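You operate a simulated robot arm through the tools that you are given. There is no shell and no other tool. Be economical: measure what you need, move in short steps, check, and stop when the job is done.

You are at the controls of a simulated robot arm. One attempt, no reset.

TASK
Make room on the counter between sink and wall for the silver sink strainer. At the end: the yellow carton from the counter between sink and wall stands where the red pot brush stood; the silver sink strainer stands where the silver plain mould stood; the red pot brush stands on top of the half orange; the silver plain mould is in the basin with the green line; whatever was shut is shut again. Leave all else as you found it, and nothing knocked over.

Only the result counts: the job must be done as asked and must still hold three seconds after the hand-in. Knocking over, shifting, dropping, spilling or breaking anything else fails it.

THE ROBOT
A 6-joint arm with a two-finger parallel gripper, fixed in place. Base frame: the origin is at the foot of the arm, x ahead of it, y to its left, z up. Units: m, degrees, N and s.
With the tool pointing down near the work surface it reaches from about 0.32 to 0.74 m from the base axis. Its first joint turns from -66.0 to 66.0 degrees. Payload 2.45 kg.
The tool frame sits at the grasp point between the pads (the TCP): z along the fingers, y along the line on which they close. The tips reach 0.024 m beyond it. Largest opening 0.068 m; finger width 0.017, thickness 0.01; the body of the gripper, 0.04 by 0.07 m, starts 0.041 m behind the TCP.
Orientation is told as [roll, pitch, yaw] about the base's x, y, z axes, in that order, counted from this pose: with the fingers straight down and closing along the base's y, the tool's x points along the base's -x, its y along +y and its z along -z.

THE INTERFACE
- The arm moves only by the tool play_rows. Its argument "motion" is one flat list of numbers, 6 for each row, row after row: the shift along the tool's x, y, z in m, then the turn, a rotation vector about the tool's x, y, z in degrees. In form: [dx, dy, dz, ax, ay, az, dx, dy, dz, ax, ay, az, ...]. A call has 1 to 12 rows; each row shifts and turns the commanded pose from where the row before left it, along the tool's axes as they then stand. "gripper" is the finger opening in m, from 0 to 0.068, set as the call begins (left out, the last holds). Each row takes 0.2 s and may step no farther than 0.05 m and 8.6 degrees from the row before; otherwise, or with a gripper value out of range, the whole call is refused. A pose out of reach is approached as far as the arm can. The call stops where the force on the tool passes 40 N (or 10 N more than at its start, if that is more) or the arm is blocked; 0.2 s more then pass. The fingers move at their own pace (about 0.108 m/s each) and stop on an object; they squeeze with about 39 N. The grip force told is the motor's: it shows also when the fingers shut on nothing. Time passes only in rows, and 0.2 s behind the last, so rows that do not move let the fingers close. The reply holds the time, the measured pose of the TCP, the force on the tool along the base axes, the opening and the grip force, in the units named above and with some noise, and new pictures: "pictures" is both (left out), scene, wrist or none.
- Cameras (640 x 400 px; columns grow to the right, rows downward): "scene" is fixed at [0.1654, 0.4285, 1.446]; the picture's right is [-0.57, -0.82, 0.00], its down [-0.65, 0.45, -0.62] and it looks along [0.51, -0.35, -0.79] (base axes); focal length 214 px, centre (320, 200). "wrist" rides on the gripper at [0.084, 0.011, -0.075] in the tool frame; the picture's right is [-0.13, 0.99, 0.00], its down [-0.60, -0.08, -0.79] and it looks along [-0.79, -0.10, 0.61] (tool axes); focal length 251 px, centre (320, 200). There is no depth. A picture from a camera that has moved, and an enlarged one, comes with that camera's place and axes in the base frame and with its lens. The place of the scene camera against the robot may be out by one fixed shift of up to 0.018 m in any direction.
- zoom(camera, box): a new picture of the part [left, top, right, bottom] of that camera's present view, enlarged. The clock stands still meanwhile.
- sign_off(): hands the job in; it is judged then, once.

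Work in short steps. Places have to be worked out from the pictures, the camera data and where the tool is seen: move nearer, look again, correct. Check each grasp and each placing, and mend what went wrong. You have 120 turns and 170 pictures in all, those below and enlarged ones among them. Open the gripper and draw the arm clear of the work before you hand the job in, unless the task says otherwise; then end with one line.

The tools are called after "Request:" as a command line: name --argument value ..., lists and objects as JSON in quotes. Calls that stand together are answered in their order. play_rows: Moves the arm, as the interface text tells. Its arguments: {"type":"object","properties":{"motion":{"type":"array","items":{"type":"number"}},"gripper":{"type":"number"},"pictures":{"type":"string","enum":["both","scene","wrist","none"]}},"required":["motion"]} The other tools are called the same way: zoom (camera, box) takes an enlarged picture of a part of a camera's view; sign_off () hands the job in.

At the start:

```text
clock: 0.0
tcp_pos: [0.49, -0.1094, 1.2104]
tcp_rot: [0.0, 0.1, 0.1]
ft_force: [0.2, -0.1, 0.6]
width: 0.0681
grasp_force: 0.0
```

scene: 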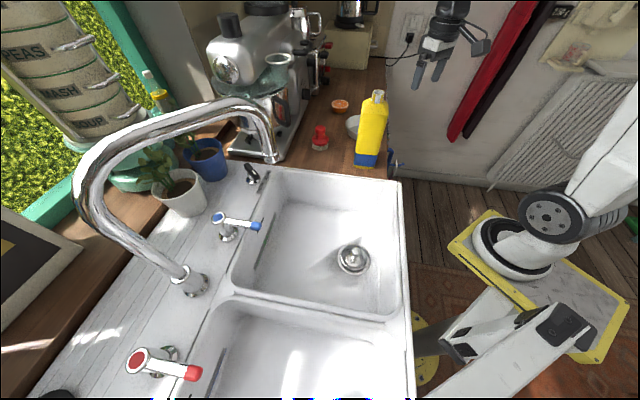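
wrist: 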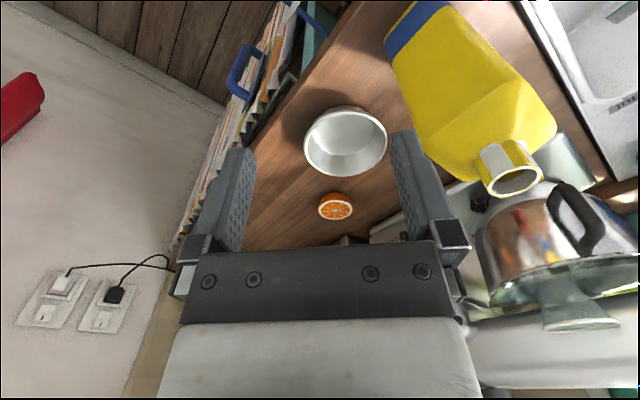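

I'll start by enlarging the work area and the basins to identify the objects.

Request:
zoom --camera "scene" --box '[240, 70, 440, 195]'

Request:
zoom --camera "scene" --box '[160, 150, 440, 400]'

Request:
zoom --camera "wrist" --box '[200, 0, 640, 275]'

```text
3.20 times, centred on (340, 132) of scene
camera zoom: at [0.1654, 0.4285, 1.446], right [-0.57, -0.82, 0.0], down [-0.65, 0.45, -0.62], along [0.51, -0.35, -0.79], focal length 686 px, centre (256, 416)
```

zoom: 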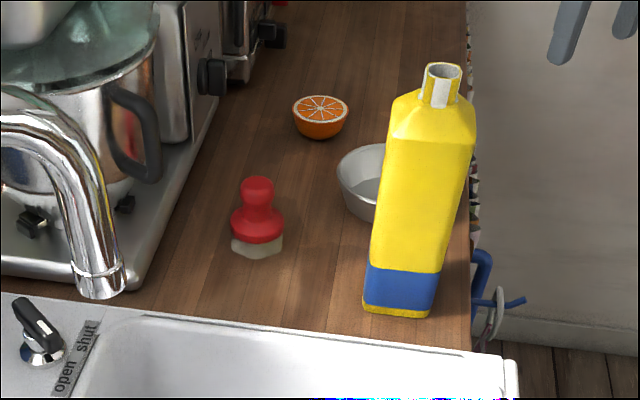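

```text
1.60 times, centred on (300, 275) of scene
camera zoom: at [0.1654, 0.4285, 1.446], right [-0.57, -0.82, 0.0], down [-0.65, 0.45, -0.62], along [0.51, -0.35, -0.79], focal length 343 px, centre (352, 80)
```

zoom: 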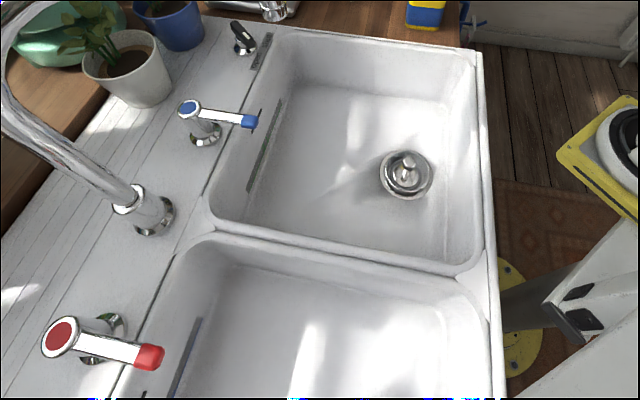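

```text
1.45 times, centred on (420, 138) of wrist
camera zoom: at [0.4068, -0.0996, 1.2856], right [0.13, 0.99, 0.0], down [0.6, -0.08, 0.79], along [0.79, -0.1, -0.61], focal length 366 px, centre (174, 291)
```

zoom: 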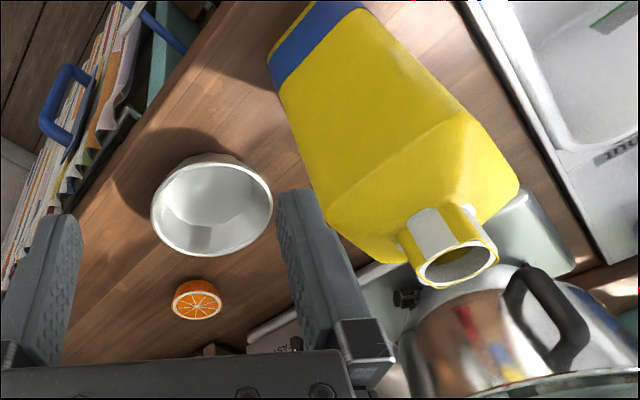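

Request:
zoom --camera "scene" --box '[235, 150, 295, 195]'

Request:
zoom --camera "scene" --box '[180, 200, 300, 400]'

Request:
zoom --camera "scene" --box '[310, 220, 400, 290]'

```text
8.89 times, centred on (265, 172) of scene
camera zoom: at [0.1654, 0.4285, 1.446], right [-0.57, -0.82, 0.0], down [-0.65, 0.45, -0.62], along [0.51, -0.35, -0.79], focal length 1906 px, centre (809, 444)
```

zoom: 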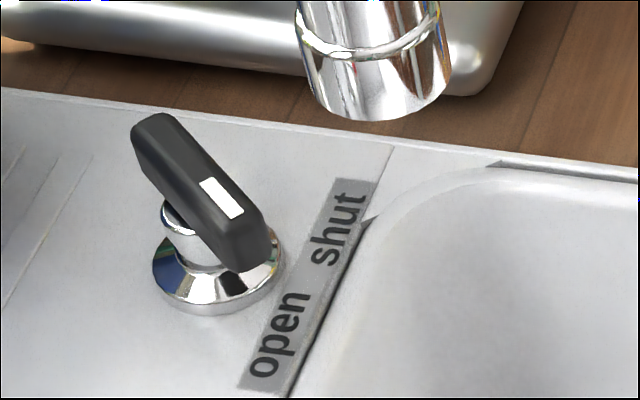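

```text
2.00 times, centred on (240, 300) of scene
camera zoom: at [0.1654, 0.4285, 1.446], right [-0.57, -0.82, 0.0], down [-0.65, 0.45, -0.62], along [0.51, -0.35, -0.79], focal length 429 px, centre (480, 0)
```

zoom: 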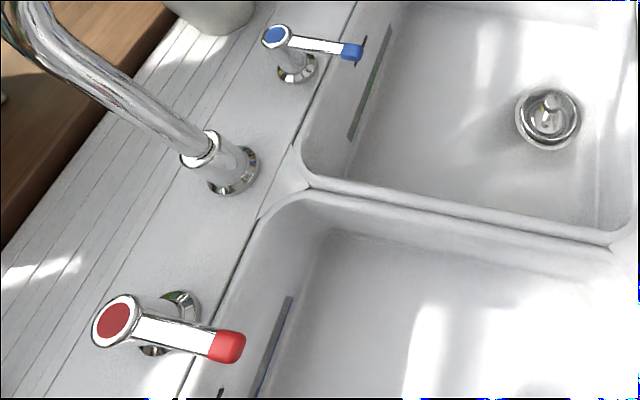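

```text
5.71 times, centred on (355, 255) of scene
camera zoom: at [0.1654, 0.4285, 1.446], right [-0.57, -0.82, 0.0], down [-0.65, 0.45, -0.62], along [0.51, -0.35, -0.79], focal length 1226 px, centre (120, -114)
```

zoom: 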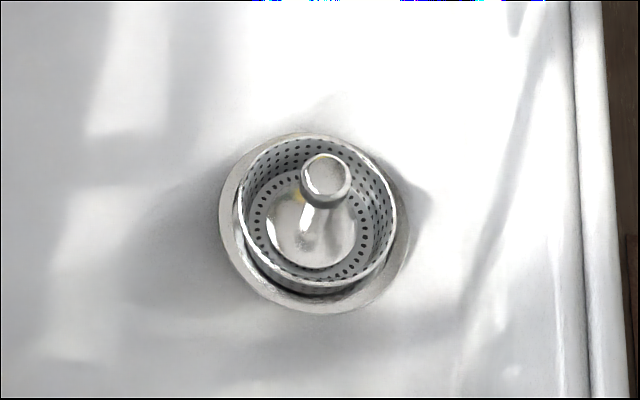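

Triangulating the orange puts it at about (0.815, -0.12, 0.99), so the counter surface is near z≈0.965 and the basin floor near 0.79. I'll raise and retract the hand for a better view.

Request:
play_rows --motion '[0, 0, -0.045, 0, 0, 0, 0, 0, -0.045, 0, 0, 0, 0.045, 0, 0, 0, 0, 0, 0.045, 0, 0, 0, 0, 0, 0, 0.045, 0, 0, 0, 0, 0, 0.045, 0, 0, 0, 0, 0, 0.045, 0, 0, 0, 0]'

```text
clock: 1.6
tcp_pos: [0.3997, 0.0253, 1.3016]
tcp_rot: [0.0, 0.0, 0.0]
ft_force: [-0.4, -0.1, 0.0]
width: 0.0681
grasp_force: 0.1
camera wrist: at [0.3167, 0.0365, 1.3759], right [0.13, 0.99, 0.0], down [0.6, -0.08, 0.79], along [0.79, -0.1, -0.61], focal length 251 px, centre (320, 200)
```

scene: 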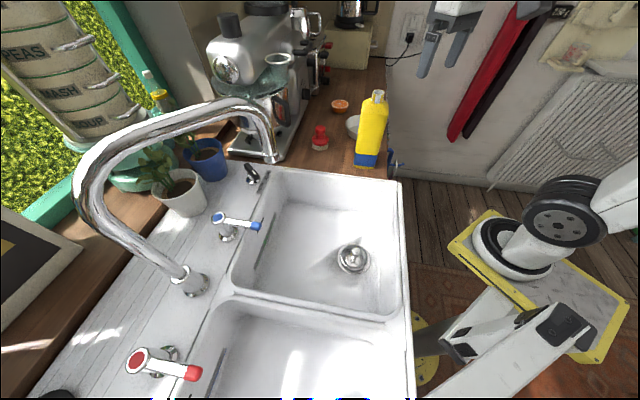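
wrist: 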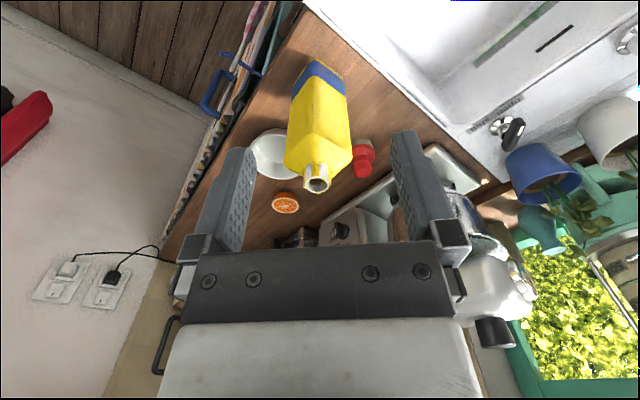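

The new view shows everything. I enlarge it to measure the positions and read the lever.

Request:
zoom --camera "wrist" --box '[225, 40, 405, 240]'

Request:
zoom --camera "wrist" --box '[440, 0, 640, 180]'

```text
2.00 times, centred on (315, 140) of wrist
camera zoom: at [0.3167, 0.0365, 1.3759], right [0.13, 0.99, 0.0], down [0.6, -0.08, 0.79], along [0.79, -0.1, -0.61], focal length 503 px, centre (330, 320)
```

zoom: 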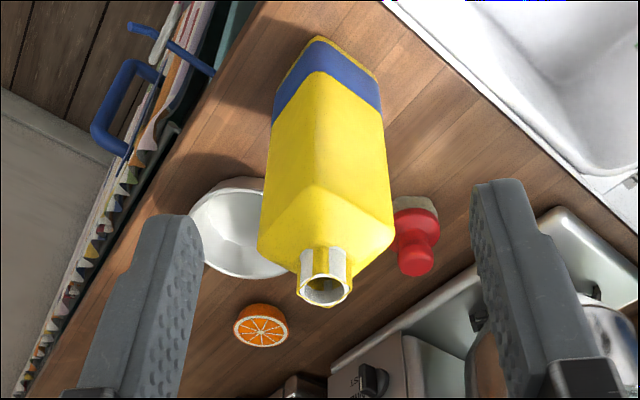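

```text
2.22 times, centred on (540, 90) of wrist
camera zoom: at [0.3167, 0.0365, 1.3759], right [0.13, 0.99, 0.0], down [0.6, -0.08, 0.79], along [0.79, -0.1, -0.61], focal length 559 px, centre (-169, 444)
```

zoom: 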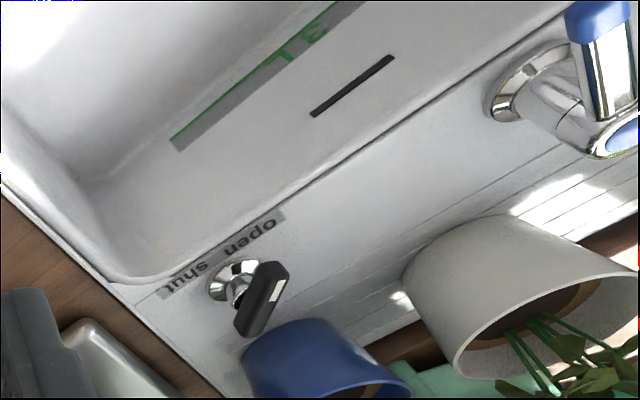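

The lever's marked end points to "open", and the green-line basin is the one with the strainer. Estimates: brush (0.68, 0.075), orange (0.81, -0.11, face z≈1.0), mould (0.645, -0.09), carton neck (0.53, 0, 1.19). I move nearer for a refined look at the brush.

Request:
play_rows --motion '[-0.04, 0.025, 0, 0, 0, 0, -0.04, 0.025, 0, 0, 0, 0, 0, 0.025, 0.03, 0, 0, 0, 0, 0, 0.04, 0, 0, 0]' --pictures "wrist"

```text
clock: 2.6
tcp_pos: [0.4801, 0.1009, 1.2298]
tcp_rot: [-0.1, 0.1, 0.1]
ft_force: [0.1, 0.6, -0.8]
width: 0.0681
grasp_force: 0.1
camera wrist: at [0.396, 0.1101, 1.3046], right [0.13, 0.99, 0.0], down [0.6, -0.08, 0.79], along [0.79, -0.1, -0.61], focal length 251 px, centre (320, 200)
```

wrist: 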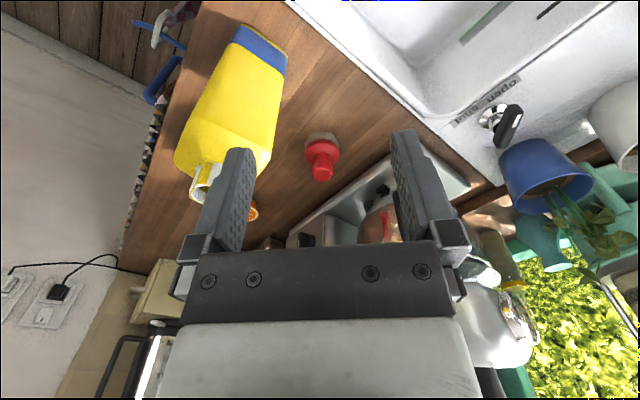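

Request:
zoom --camera "wrist" --box '[230, 90, 430, 250]'

Request:
zoom --camera "scene" --box '[200, 0, 440, 180]'

```text
2.50 times, centred on (330, 170) of wrist
camera zoom: at [0.396, 0.1101, 1.3046], right [0.13, 0.99, 0.0], down [0.6, -0.08, 0.79], along [0.79, -0.1, -0.61], focal length 629 px, centre (295, 275)
```

zoom: 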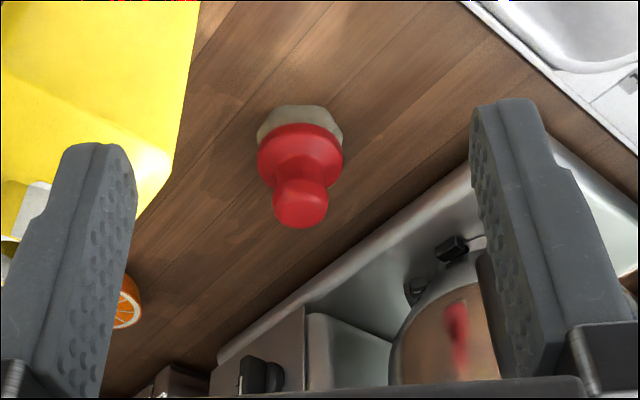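

```text
2.22 times, centred on (320, 90) of scene
camera zoom: at [0.1654, 0.4285, 1.446], right [-0.57, -0.82, 0.0], down [-0.65, 0.45, -0.62], along [0.51, -0.35, -0.79], focal length 477 px, centre (320, 444)
```

zoom: 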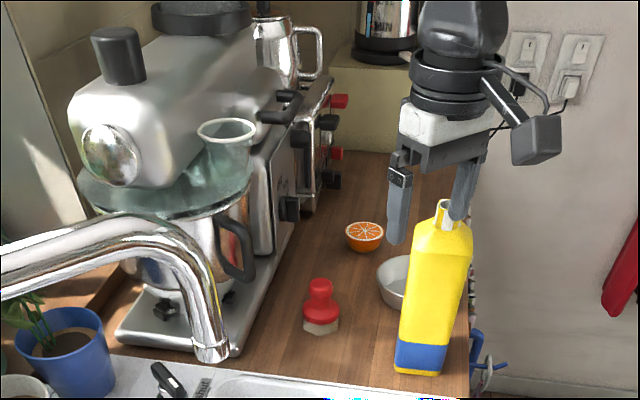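

Brush centre is about (0.681, 0.079), base Ø≈57 mm, knob Ø≈36 mm. I go above it, then probe the reach toward the orange up high before grasping.

Request:
play_rows --motion '[-0.045, -0.02, 0, 0, 0, 0, -0.045, -0.02, 0, 0, 0, 0, -0.045, -0.02, 0, 0, 0, 0, -0.045, -0.03, 0, 0, 0, 0, -0.03, -0.04, 0, 0, 0, 0, -0.03, -0.04, 0, 0, 0, 0, -0.03, -0.03, 0, 0, 0, 0, -0.04, -0.01, 0, 0, 0, 0, -0.018, 0, 0, 0, 0, 0]'

```text
refused: row 4 steps farther than a row can; nothing moved
```

Request:
play_rows --motion '[-0.045, -0.02, 0, 0, 0, 0, -0.045, -0.02, 0, 0, 0, 0, -0.045, -0.02, 0, 0, 0, 0, -0.04, -0.03, 0, 0, 0, 0, -0.03, -0.039, 0, 0, 0, 0, -0.03, -0.039, 0, 0, 0, 0, -0.035, -0.032, 0, 0, 0, 0, -0.04, -0.01, 0, 0, 0, 0, -0.018, 0, 0, 0, 0, 0]'

```text
clock: 4.6
tcp_pos: [0.7237, -0.0831, 1.2152]
tcp_rot: [0.1, 0.1, 0.0]
ft_force: [0.5, 0.2, -0.2]
width: 0.0679
grasp_force: 0.1
out of reach, approached as far as the arm can: row 7, 8, 9
camera wrist: at [0.6405, -0.072, 1.2906], right [0.13, 0.99, 0.0], down [0.6, -0.08, 0.79], along [0.79, -0.1, -0.61], focal length 251 px, centre (320, 200)
```

scene: 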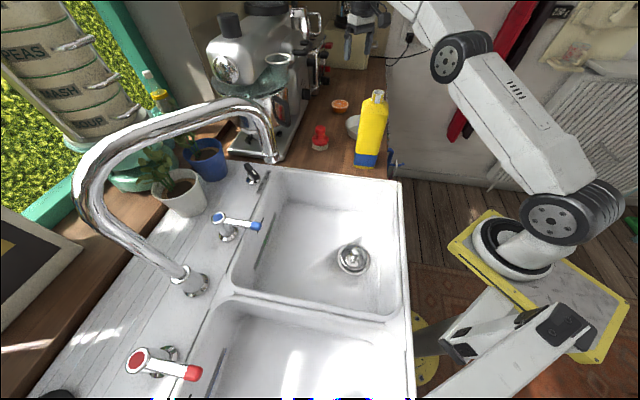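
wrist: 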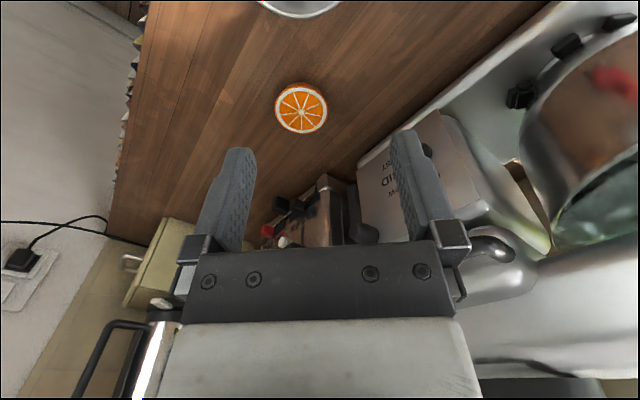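

At vertical the reach ends at r≈0.73, but the orange is at (0.805, -0.117), r≈0.81. I try tilting the tool outward (about −34°) to gain reach.

Request:
play_rows --motion '[0, 0, 0, 0, -8.5, 0, 0, 0, 0, 0, -8.5, 0, 0, 0, 0, 0, -8.5, 0, 0, 0, 0, 0, -8.5, 0]'

```text
clock: 5.6
tcp_pos: [0.7225, -0.0825, 1.2168]
tcp_rot: [0.0, -34.1, 0.0]
ft_force: [-0.3, -0.1, 0.4]
width: 0.0679
grasp_force: 0.1
camera wrist: at [0.611, -0.072, 1.2315], right [0.11, 0.99, 0.07], down [0.06, -0.08, 1.0], along [0.99, -0.1, -0.06], focal length 251 px, centre (320, 200)
```

scene: 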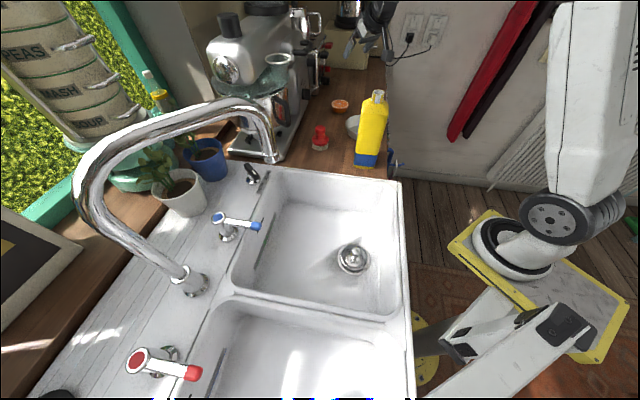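
wrist: 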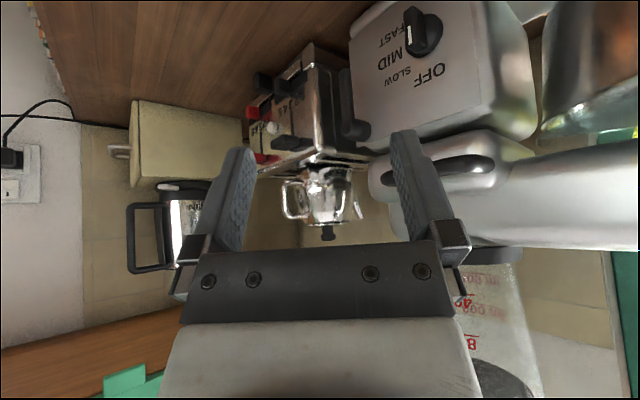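

Request:
play_rows --motion '[-0.0116, -0.0115, 0.032, 0, 0, 0, -0.0116, -0.0115, 0.032, 0, 0, 0, -0.0117, -0.0115, 0.032, 0, 0, 0]' --pictures "scene"

```text
clock: 6.4
tcp_pos: [0.8056, -0.1175, 1.1574]
tcp_rot: [0.0, -34.0, 0.0]
ft_force: [-0.2, -0.1, -0.3]
width: 0.0679
grasp_force: 0.1
```

scene: 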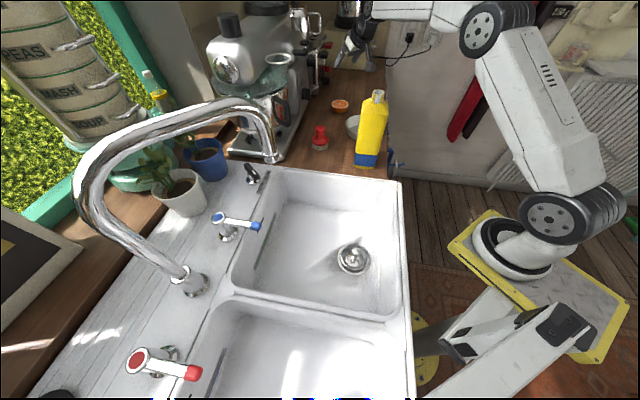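

The orange is reachable with a 34° tilt. I'll grip the brush at that tilt, yawed −35° so the hand and forearm stay clear of the carton: back off, yaw, and move above the brush.

Request:
play_rows --motion '[0.009, 0, -0.0463, 0, 0, 0, 0.009, 0, -0.0463, 0, 0, 0, 0.009, 0, -0.0463, 0, 0, 0, 0, 0, 0, 3.91, 0, 5.8, 0, 0, 0, 3.91, 0, 5.8, 0, 0, 0, 3.91, 0, 5.8, 0, 0, 0, 3.91, 0, 5.8, 0, 0, 0, 3.91, 0, 5.8]' --pictures "none"

Request:
play_rows --motion '[0.0221, 0.0293, -0.0149, 0, 0, 0, 0.0221, 0.0293, -0.0149, 0, 0, 0, 0.0221, 0.0293, -0.0149, 0, 0, 0, 0.0221, 0.0293, -0.0149, 0, 0, 0, 0.0221, 0.0293, -0.0149, 0, 0, 0]'

```text
clock: 8.2
tcp_pos: [0.7049, -0.1159, 1.2568]
tcp_rot: [0.0, -34.1, -35.0]
ft_force: [-0.2, -0.6, -0.3]
width: 0.068
grasp_force: 0.1
```

```text
clock: 9.4
tcp_pos: [0.6811, 0.0828, 1.254]
tcp_rot: [0.0, -34.0, -35.0]
ft_force: [0.2, 0.8, 0.0]
width: 0.0681
grasp_force: 0.1
camera wrist: at [0.596, 0.155, 1.2697], right [0.66, 0.75, 0.07], down [0.0, -0.1, 1.0], along [0.75, -0.65, -0.06], focal length 251 px, centre (320, 200)
```

scene: 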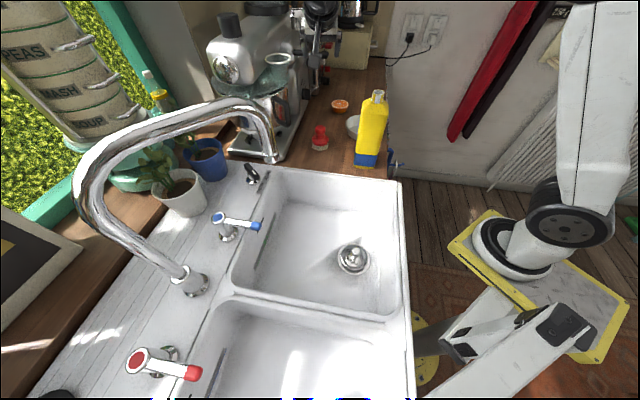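
wrist: 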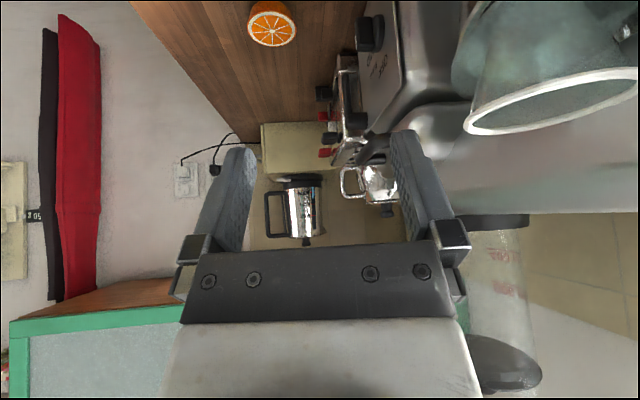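

Positioned above the brush; the TCP projects at wrist pixel (320,182), so the knob should show up between the fingers. I lower to z≈1.065.

Request:
play_rows --motion '[0.0209, -0.0007, 0.0318, 0, 0, 0, 0.0209, -0.0007, 0.0318, 0, 0, 0, 0.0209, -0.0007, 0.0318, 0, 0, 0, 0.0209, -0.0007, 0.0318, 0, 0, 0, 0.0209, -0.0007, 0.0318, 0, 0, 0]'

```text
clock: 10.6
tcp_pos: [0.6785, 0.0767, 1.0653]
tcp_rot: [-0.1, -34.0, -35.0]
ft_force: [0.2, 0.2, 0.1]
width: 0.0677
grasp_force: 0.1
camera wrist: at [0.5949, 0.1489, 1.0808], right [0.66, 0.75, 0.07], down [0.0, -0.1, 1.0], along [0.75, -0.65, -0.07], focal length 251 px, centre (320, 200)
```

scene: 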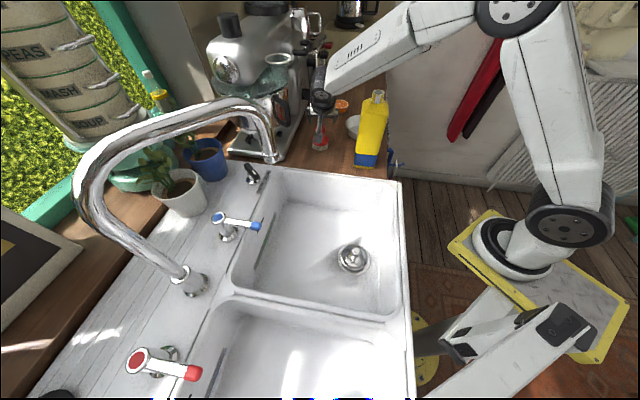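
wrist: 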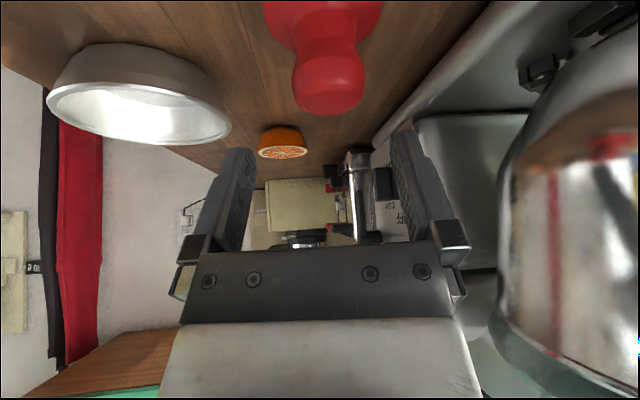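

The knob is about 4 mm to the right and 5 cm below. I lower onto it, correcting sideways.

Request:
play_rows --motion '[0.0129, 0.003, 0.0214, 0, 0, 0, 0.0129, 0.0029, 0.0215, 0, 0, 0]' --pictures "wrist"

```text
clock: 11.2
tcp_pos: [0.6874, 0.0797, 1.0161]
tcp_rot: [0.0, -34.0, -34.9]
ft_force: [-0.2, -0.3, -0.8]
width: 0.0676
grasp_force: 0.0
camera wrist: at [0.6019, 0.1525, 1.0314], right [0.66, 0.75, 0.07], down [0.0, -0.1, 1.0], along [0.76, -0.65, -0.06], focal length 251 px, centre (320, 200)
```

wrist: 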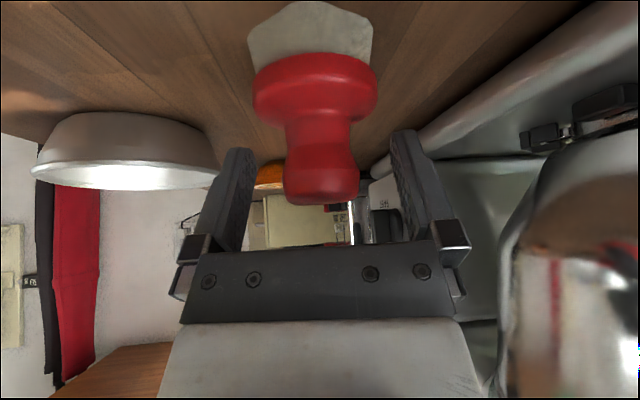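

The knob sits between the pads at TCP level. I close the gripper.

Request:
play_rows --motion '[0, 0, 0, 0, 0, 0, 0, 0, 0, 0, 0, 0, 0, 0, 0, 0, 0, 0]' --gripper 0.02 --pictures "wrist"

```text
clock: 12.0
tcp_pos: [0.6876, 0.0805, 1.0148]
tcp_rot: [0.0, -34.0, -34.9]
ft_force: [0.2, 0.2, 0.2]
width: 0.0311
grasp_force: 39.4
camera wrist: at [0.6017, 0.1525, 1.0316], right [0.66, 0.75, 0.07], down [0.0, -0.1, 1.0], along [0.75, -0.65, -0.07], focal length 251 px, centre (320, 200)
```

wrist: 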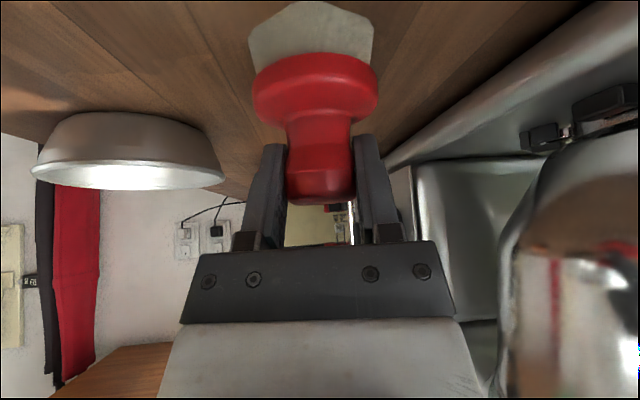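

Gripped at 31 mm. I lift straight up and check that the brush hangs upright.

Request:
play_rows --motion '[-0.0186, 0, -0.0276, 0, 0, 0, -0.0186, 0, -0.0276, 0, 0, 0, -0.0186, 0, -0.0276, 0, 0, 0, -0.0186, 0, -0.0276, 0, 0, 0]'

```text
clock: 13.0
tcp_pos: [0.6844, 0.0797, 1.15]
tcp_rot: [0.0, -33.9, -34.9]
ft_force: [-0.1, -0.8, -1.4]
width: 0.0312
grasp_force: 39.2
camera wrist: at [0.5996, 0.1531, 1.1662], right [0.66, 0.75, 0.07], down [0.0, -0.1, 1.0], along [0.75, -0.65, -0.07], focal length 251 px, centre (320, 200)
```

scene: 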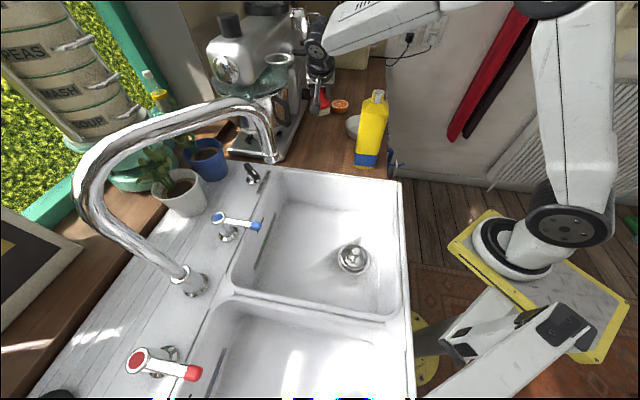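
wrist: 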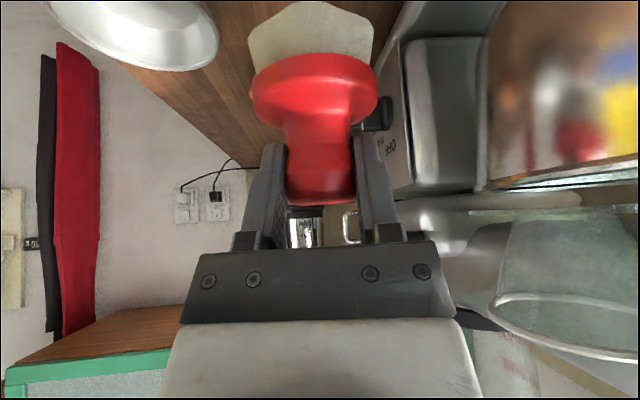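

Held steady and upright. I move off sideways, yaw back to −8°, and advance high above the orange.

Request:
play_rows --motion '[-0.0227, -0.0246, -0.0028, 0, 0, 0, -0.0227, -0.0246, -0.0028, 0, 0, 0, -0.0227, -0.0246, -0.0028, 0, 0, 0, -0.0227, -0.0246, -0.0028, 0, 0, 0, 0, 0, 0, -3.77, 0, -5.6, 0, 0, 0, -3.77, 0, -5.6, 0, 0, 0, -3.77, 0, -5.6, 0, 0, 0, -3.77, 0, -5.6]' --pictures "none"

Request:
play_rows --motion '[-0.0187, -0.0149, 0.0307, 0, 0, 0, -0.0187, -0.0149, 0.0307, 0, 0, 0, -0.0187, -0.0149, 0.0307, 0, 0, 0, -0.0187, -0.0149, 0.0307, 0, 0, 0]'

```text
clock: 14.8
tcp_pos: [0.6855, -0.0405, 1.2099]
tcp_rot: [0.0, -34.0, -7.9]
ft_force: [-0.4, 0.0, -1.3]
width: 0.031
grasp_force: 39.2
```

```text
clock: 15.8
tcp_pos: [0.8099, -0.1168, 1.1479]
tcp_rot: [0.0, -34.0, -7.9]
ft_force: [0.3, -0.3, -0.6]
width: 0.0309
grasp_force: 39.3
camera wrist: at [0.7009, -0.0909, 1.1646], right [0.24, 0.97, 0.07], down [0.05, -0.09, 1.0], along [0.97, -0.24, -0.07], focal length 251 px, centre (320, 200)
```

scene: 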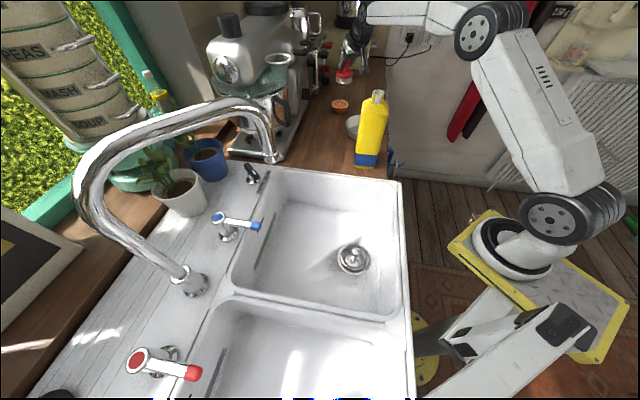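
wrist: 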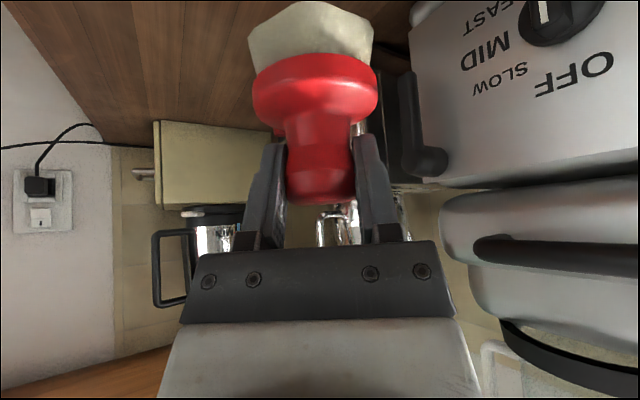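

I lower to about 2 cm above the orange and check the alignment in both views.

Request:
play_rows --motion '[0.0144, 0, 0.0196, 0, 0, 0, 0.0144, 0, 0.0196, 0, 0, 0, 0.0145, 0, 0.0196, 0, 0, 0]' --pictures "wrist"

Request:
zoom --camera "scene" --box '[310, 60, 390, 120]'

```text
clock: 16.6
tcp_pos: [0.803, -0.1194, 1.0755]
tcp_rot: [0.0, -34.1, -8.0]
ft_force: [-0.2, 0.7, -0.9]
width: 0.0307
grasp_force: 38.5
camera wrist: at [0.6947, -0.0929, 1.0918], right [0.24, 0.97, 0.07], down [0.05, -0.09, 1.0], along [0.97, -0.24, -0.07], focal length 251 px, centre (320, 200)
```

wrist: 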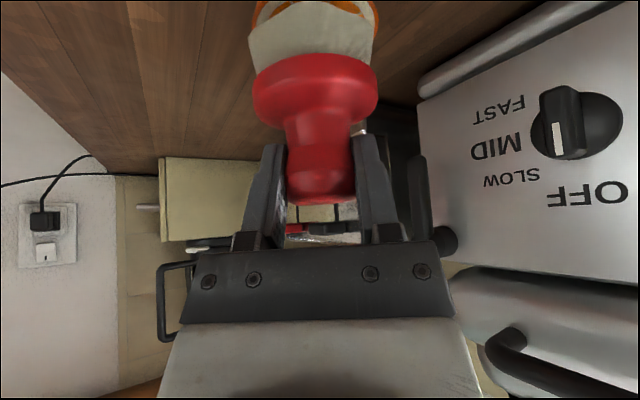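

```text
6.67 times, centred on (350, 90) of scene
camera zoom: at [0.1654, 0.4285, 1.446], right [-0.57, -0.82, 0.0], down [-0.65, 0.45, -0.62], along [0.51, -0.35, -0.79], focal length 1430 px, centre (120, 933)
```

zoom: 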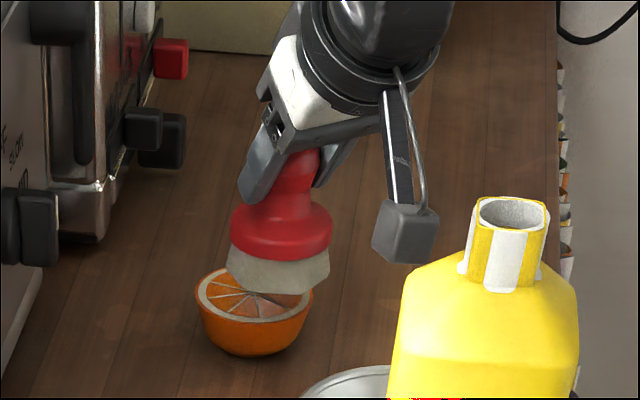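

Request:
zoom --camera "wrist" --box '[220, 0, 420, 80]'

```text
3.20 times, centred on (320, 40) of wrist
camera zoom: at [0.6947, -0.0929, 1.0918], right [0.24, 0.97, 0.07], down [0.05, -0.09, 1.0], along [0.97, -0.24, -0.07], focal length 805 px, centre (320, 712)
```

zoom: 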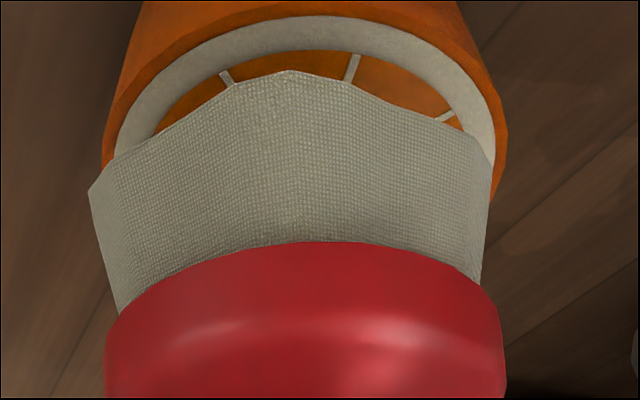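

The brush seems to sit about 1.5 cm short (toward the base) of the orange centre. I shift +x by 15 mm, lower 6 mm and compare again.

Request:
play_rows --motion '[-0.009, 0.002, 0.0133, 0, 0, 0]' --pictures "none"

Request:
zoom --camera "wrist" --box '[220, 0, 420, 80]'

Request:
zoom --camera "scene" --box '[310, 75, 370, 120]'

```text
clock: 17.0
tcp_pos: [0.818, -0.1171, 1.0702]
tcp_rot: [0.0, -34.1, -7.9]
ft_force: [0.6, -0.6, 0.0]
width: 0.0309
grasp_force: 39.6
```

```text
3.20 times, centred on (320, 40) of wrist
camera zoom: at [0.7102, -0.0915, 1.0867], right [0.24, 0.97, 0.07], down [0.05, -0.09, 1.0], along [0.97, -0.24, -0.06], focal length 805 px, centre (320, 712)
```

zoom: 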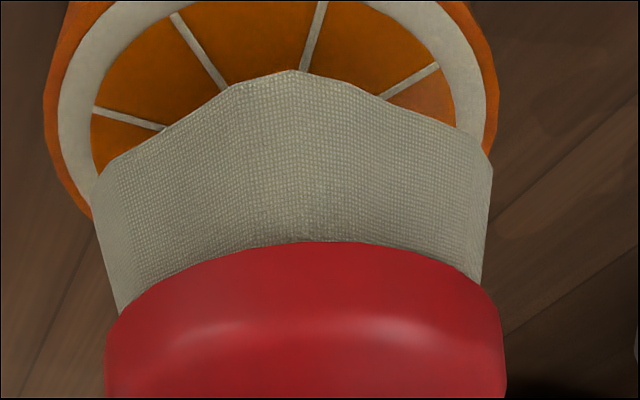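

```text
8.89 times, centred on (340, 98) of scene
camera zoom: at [0.1654, 0.4285, 1.446], right [-0.57, -0.82, 0.0], down [-0.65, 0.45, -0.62], along [0.51, -0.35, -0.79], focal length 1906 px, centre (142, 1111)
```

zoom: 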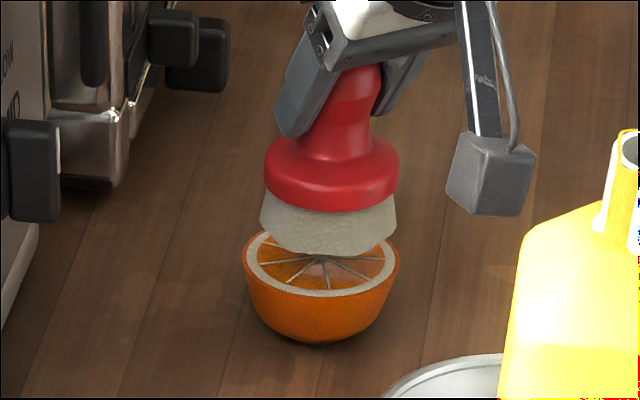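

Now aligned within ~3 mm in both views. The remaining gap looks like ~17 mm; I lower 12 mm with a small correction.

Request:
play_rows --motion '[0.0041, -0.0006, 0.0117, 0, 0, 0]' --pictures "none"

Request:
zoom --camera "scene" --box '[310, 75, 370, 120]'

```text
clock: 17.4
tcp_pos: [0.822, -0.1182, 1.0603]
tcp_rot: [0.0, -34.0, -7.8]
ft_force: [-0.4, -0.1, -0.6]
width: 0.031
grasp_force: 38.7
```

```text
8.89 times, centred on (340, 98) of scene
camera zoom: at [0.1654, 0.4285, 1.446], right [-0.57, -0.82, 0.0], down [-0.65, 0.45, -0.62], along [0.51, -0.35, -0.79], focal length 1906 px, centre (142, 1111)
```

zoom: 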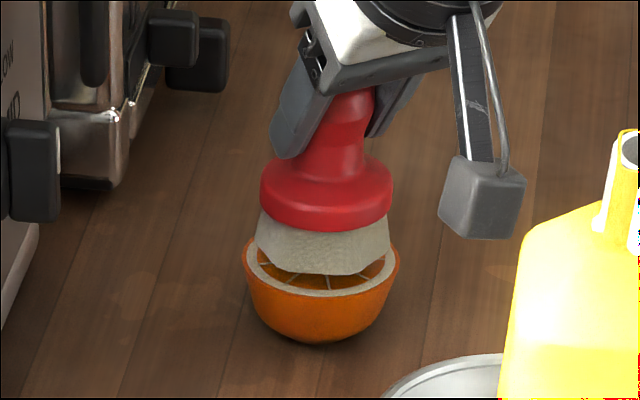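

About 8 mm left. I lower in 2 mm steps while watching the force.

Request:
play_rows --motion '[0.0011, 0, 0.0017, 0, 0, 0, 0.0011, 0, 0.0017, 0, 0, 0, 0.0011, 0, 0.0017, 0, 0, 0]' --pictures "none"

Request:
play_rows --motion '[0.0008, 0, 0.0012, 0, 0, 0]' --pictures "none"

Request:
zoom --camera "scene" --box '[310, 75, 370, 120]'

```text
clock: 18.2
tcp_pos: [0.8218, -0.1168, 1.0514]
tcp_rot: [0.0, -34.0, -8.0]
ft_force: [0.5, -0.5, -0.2]
width: 0.0307
grasp_force: 38.9
```

```text
clock: 18.6
tcp_pos: [0.8227, -0.1193, 1.0516]
tcp_rot: [-0.1, -34.0, -7.9]
ft_force: [0.3, 0.8, -2.0]
width: 0.0312
grasp_force: 38.5
```

```text
8.89 times, centred on (340, 98) of scene
camera zoom: at [0.1654, 0.4285, 1.446], right [-0.57, -0.82, 0.0], down [-0.65, 0.45, -0.62], along [0.51, -0.35, -0.79], focal length 1906 px, centre (142, 1111)
```

zoom: 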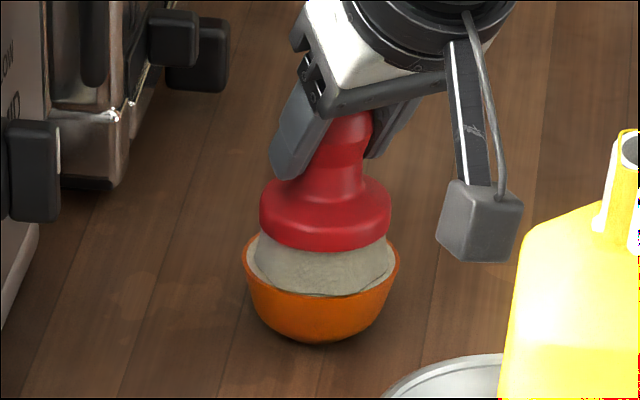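

Base is practically on the face, perhaps 3 mm toward the camera. I nudge it back and lower a millimetre at a time to contact.

Request:
play_rows --motion '[-0.0027, -0.0016, 0.0018, 0, 0, 0, 0.0008, 0, 0.0012, 0, 0, 0]' --pictures "none"

Request:
zoom --camera "wrist" --box '[220, 0, 420, 80]'

Request:
zoom --camera "scene" --box '[320, 90, 360, 120]'

```text
clock: 19.2
tcp_pos: [0.8251, -0.1196, 1.0496]
tcp_rot: [0.0, -33.9, -7.8]
ft_force: [0.7, 0.5, -0.8]
width: 0.0309
grasp_force: 39.1
```

```text
3.20 times, centred on (320, 40) of wrist
camera zoom: at [0.7166, -0.095, 1.0656], right [0.24, 0.97, 0.07], down [0.05, -0.09, 1.0], along [0.97, -0.24, -0.07], focal length 805 px, centre (320, 712)
```

zoom: 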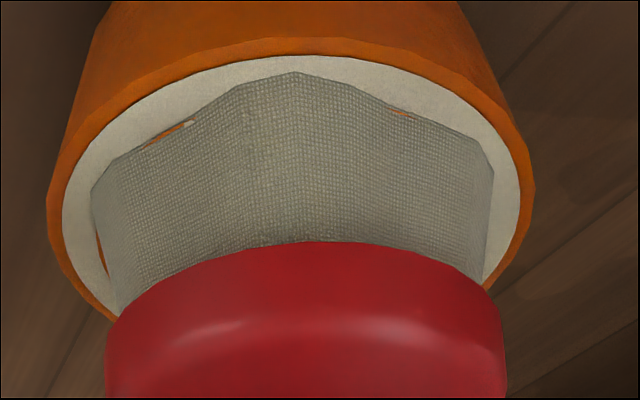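

```text
13.33 times, centred on (340, 105) of scene
camera zoom: at [0.1654, 0.4285, 1.446], right [-0.57, -0.82, 0.0], down [-0.65, 0.45, -0.62], along [0.51, -0.35, -0.79], focal length 2860 px, centre (53, 1467)
```

zoom: 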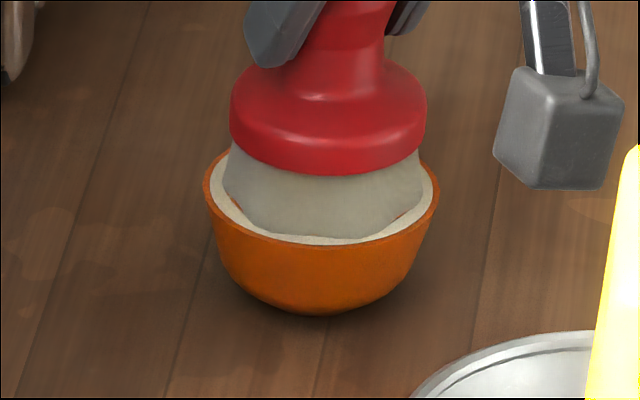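

Well centred on the face in both views. Lower 1 mm steps to firm contact.

Request:
play_rows --motion '[0.0006, 0, 0.0008, 0, 0, 0]' --pictures "none"

Request:
play_rows --motion '[0.0006, 0, 0.0008, 0, 0, 0]' --pictures "none"

Request:
zoom --camera "scene" --box '[320, 90, 360, 120]'

```text
clock: 19.6
tcp_pos: [0.8255, -0.1217, 1.0489]
tcp_rot: [0.0, -34.0, -7.9]
ft_force: [-1.2, -0.9, 2.3]
width: 0.0309
grasp_force: 39.3
```

```text
clock: 20.0
tcp_pos: [0.8244, -0.1204, 1.049]
tcp_rot: [0.0, -34.2, -7.9]
ft_force: [-0.7, 0.2, 6.7]
width: 0.0307
grasp_force: 39.2
```

```text
13.33 times, centred on (340, 105) of scene
camera zoom: at [0.1651, 0.4285, 1.446], right [-0.57, -0.82, 0.0], down [-0.65, 0.45, -0.62], along [0.51, -0.35, -0.79], focal length 2860 px, centre (53, 1467)
```

zoom: 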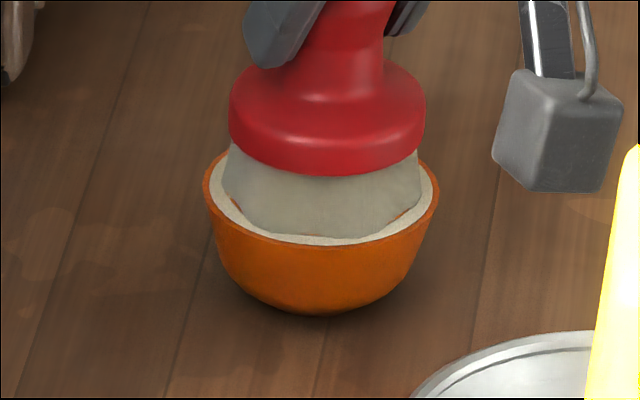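

Contact at ~6.7 N. I release the brush and withdraw along the fingers.

Request:
play_rows --motion '[0, 0, 0, 0, 0, 0, 0, 0, 0, 0, 0, 0]' --gripper 0.068 --pictures "none"

Request:
play_rows --motion '[0, 0, -0.02, 0, 0, 0, 0, 0, -0.03, 0, 0, 0, 0, 0, -0.045, 0, 0, 0, 0, 0, -0.045, 0, 0, 0]' --pictures "none"

Request:
zoom --camera "scene" --box '[300, 70, 400, 145]'

```text
clock: 20.6
tcp_pos: [0.8244, -0.1207, 1.0478]
tcp_rot: [0.1, -34.0, -7.8]
ft_force: [-0.3, 0.1, 0.4]
width: 0.0681
grasp_force: 0.0
```

```text
clock: 21.6
tcp_pos: [0.7441, -0.1106, 1.1662]
tcp_rot: [0.0, -33.9, -7.9]
ft_force: [-0.2, -0.6, -0.2]
width: 0.0679
grasp_force: 0.1
```

```text
5.33 times, centred on (350, 108) of scene
camera zoom: at [0.1653, 0.4285, 1.446], right [-0.57, -0.82, 0.0], down [-0.65, 0.45, -0.62], along [0.51, -0.35, -0.79], focal length 1144 px, centre (160, 693)
```

zoom: 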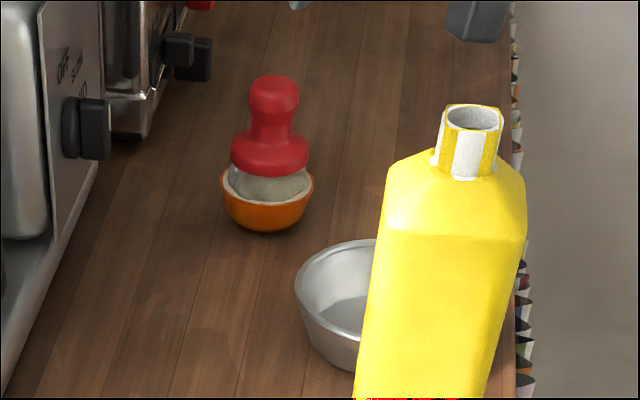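

The brush stands on the orange. Next: retreat high, return to vertical, and look at the carton's neck.

Request:
play_rows --motion '[0.0124, 0.0057, -0.0373, 0, 0, 0, 0.0124, 0.0057, -0.0373, 0, 0, 0, 0.0124, 0.0057, -0.0373, 0, 0, 0, 0.0124, 0.0057, -0.0373, 0, 0, 0, 0.0124, 0.0057, -0.0373, 0, 0, 0, 0, 0, 0, 0, 8.5, 0, 0, 0, 0, 0, 8.5, 0, 0, 0, 0, 0, 8.5, 0, 0, 0, 0, 0, 8.5, 0, 0, 0, 0, 0, 0, -7.9]' --pictures "none"

Request:
play_rows --motion '[0.036, 0.015, 0, 0, 0, 0, 0.036, 0.015, 0, 0, 0, 0, 0.036, 0.015, 0, 0, 0, 0, 0.036, 0.015, 0, 0, 0, 0]'

```text
clock: 23.8
tcp_pos: [0.596, -0.0598, 1.284]
tcp_rot: [0.0, 0.1, 0.0]
ft_force: [0.2, 0.5, 0.1]
width: 0.0681
grasp_force: 0.1
```

```text
clock: 24.8
tcp_pos: [0.4562, -0.0006, 1.283]
tcp_rot: [0.1, 0.0, -0.2]
ft_force: [0.9, -0.3, -0.6]
width: 0.0681
grasp_force: 0.0
camera wrist: at [0.3725, 0.0107, 1.3596], right [0.13, 0.99, 0.0], down [0.6, -0.08, 0.79], along [0.79, -0.1, -0.61], focal length 251 px, centre (320, 200)
```

scene: 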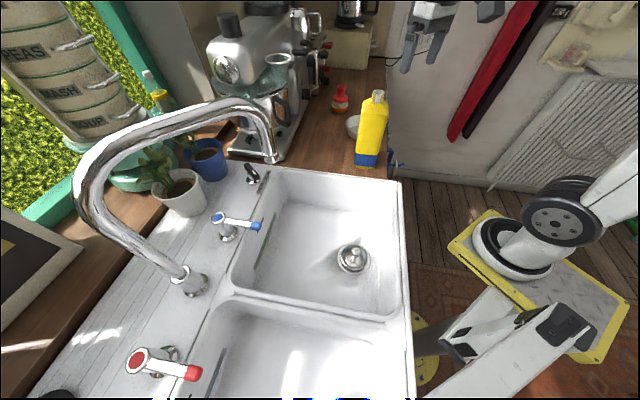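
wrist: 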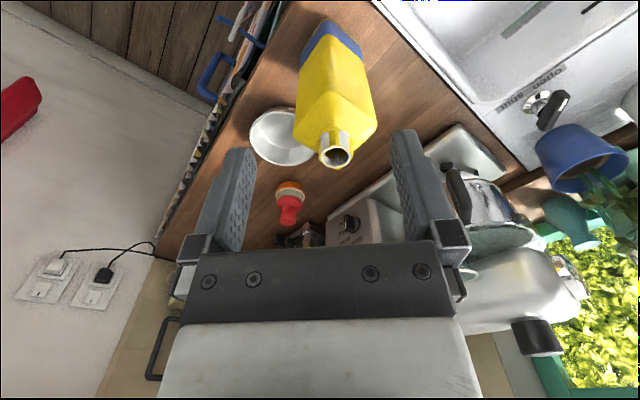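

Request:
zoom --camera "wrist" --box '[270, 10, 400, 180]'

Request:
zoom --camera "scene" --box '[340, 80, 410, 180]'

```text
2.35 times, centred on (335, 95) of wrist
camera zoom: at [0.3725, 0.0107, 1.3596], right [0.13, 0.99, 0.0], down [0.6, -0.08, 0.79], along [0.79, -0.1, -0.61], focal length 592 px, centre (285, 447)
```

zoom: 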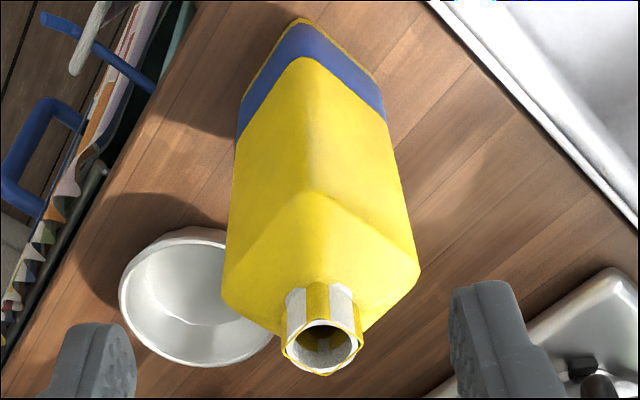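

```text
4.00 times, centred on (375, 130) of scene
camera zoom: at [0.1654, 0.4285, 1.446], right [-0.57, -0.82, 0.0], down [-0.65, 0.45, -0.62], along [0.51, -0.35, -0.79], focal length 858 px, centre (100, 480)
```

zoom: 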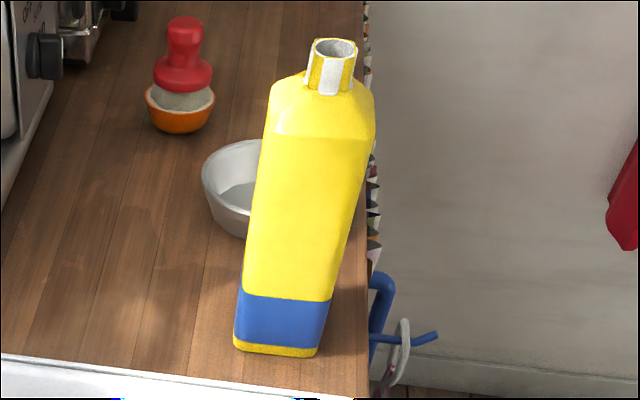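

The carton's faces run at 45° (along the counter), and its neck is octagonal, so closing along y fits. I move above the neck and stop just over it.

Request:
play_rows --motion '[-0.04, 0.002, 0, 0, 0, 0, -0.04, 0.002, 0, 0, 0, 0, 0, 0, 0.04, 0, 0, 0]'

Request:
zoom --camera "scene" --box '[340, 60, 420, 120]'

```text
clock: 25.6
tcp_pos: [0.5362, 0.0043, 1.2426]
tcp_rot: [0.0, 0.0, -0.1]
ft_force: [0.1, 0.0, 1.1]
width: 0.068
grasp_force: 0.2
camera wrist: at [0.4524, 0.0147, 1.3178], right [0.13, 0.99, 0.0], down [0.6, -0.08, 0.79], along [0.79, -0.1, -0.61], focal length 251 px, centre (320, 200)
```

scene: 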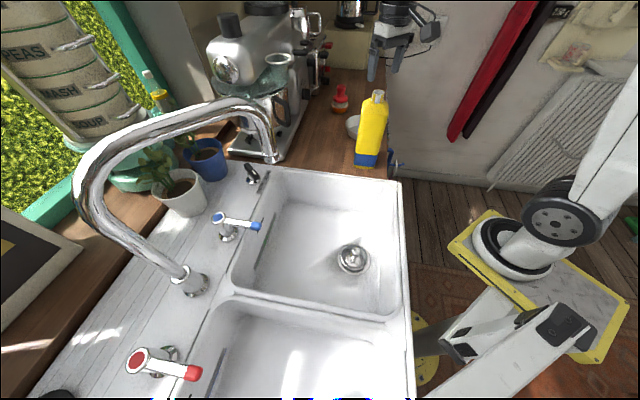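
wrist: 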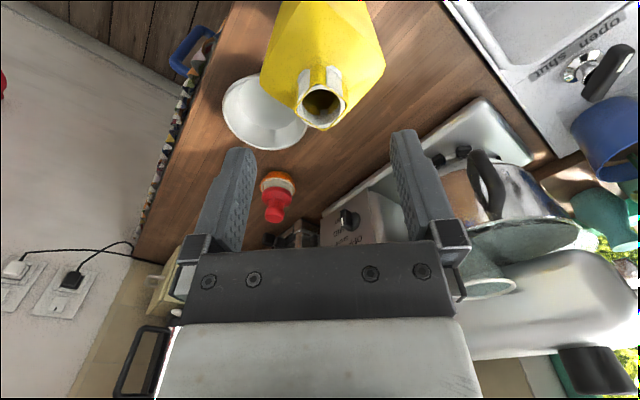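

```text
6.67 times, centred on (380, 90) of scene
camera zoom: at [0.1654, 0.4285, 1.446], right [-0.57, -0.82, 0.0], down [-0.65, 0.45, -0.62], along [0.51, -0.35, -0.79], focal length 1430 px, centre (-80, 933)
```

zoom: 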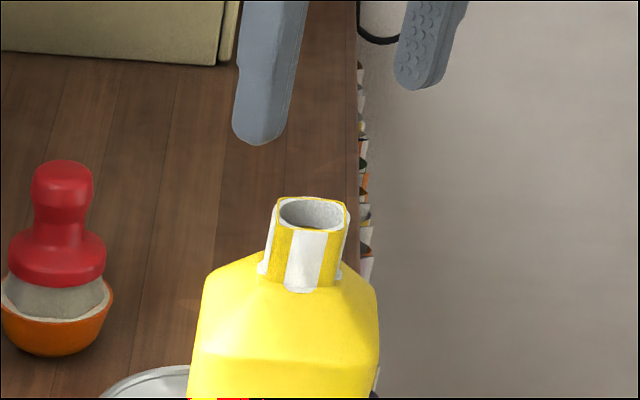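

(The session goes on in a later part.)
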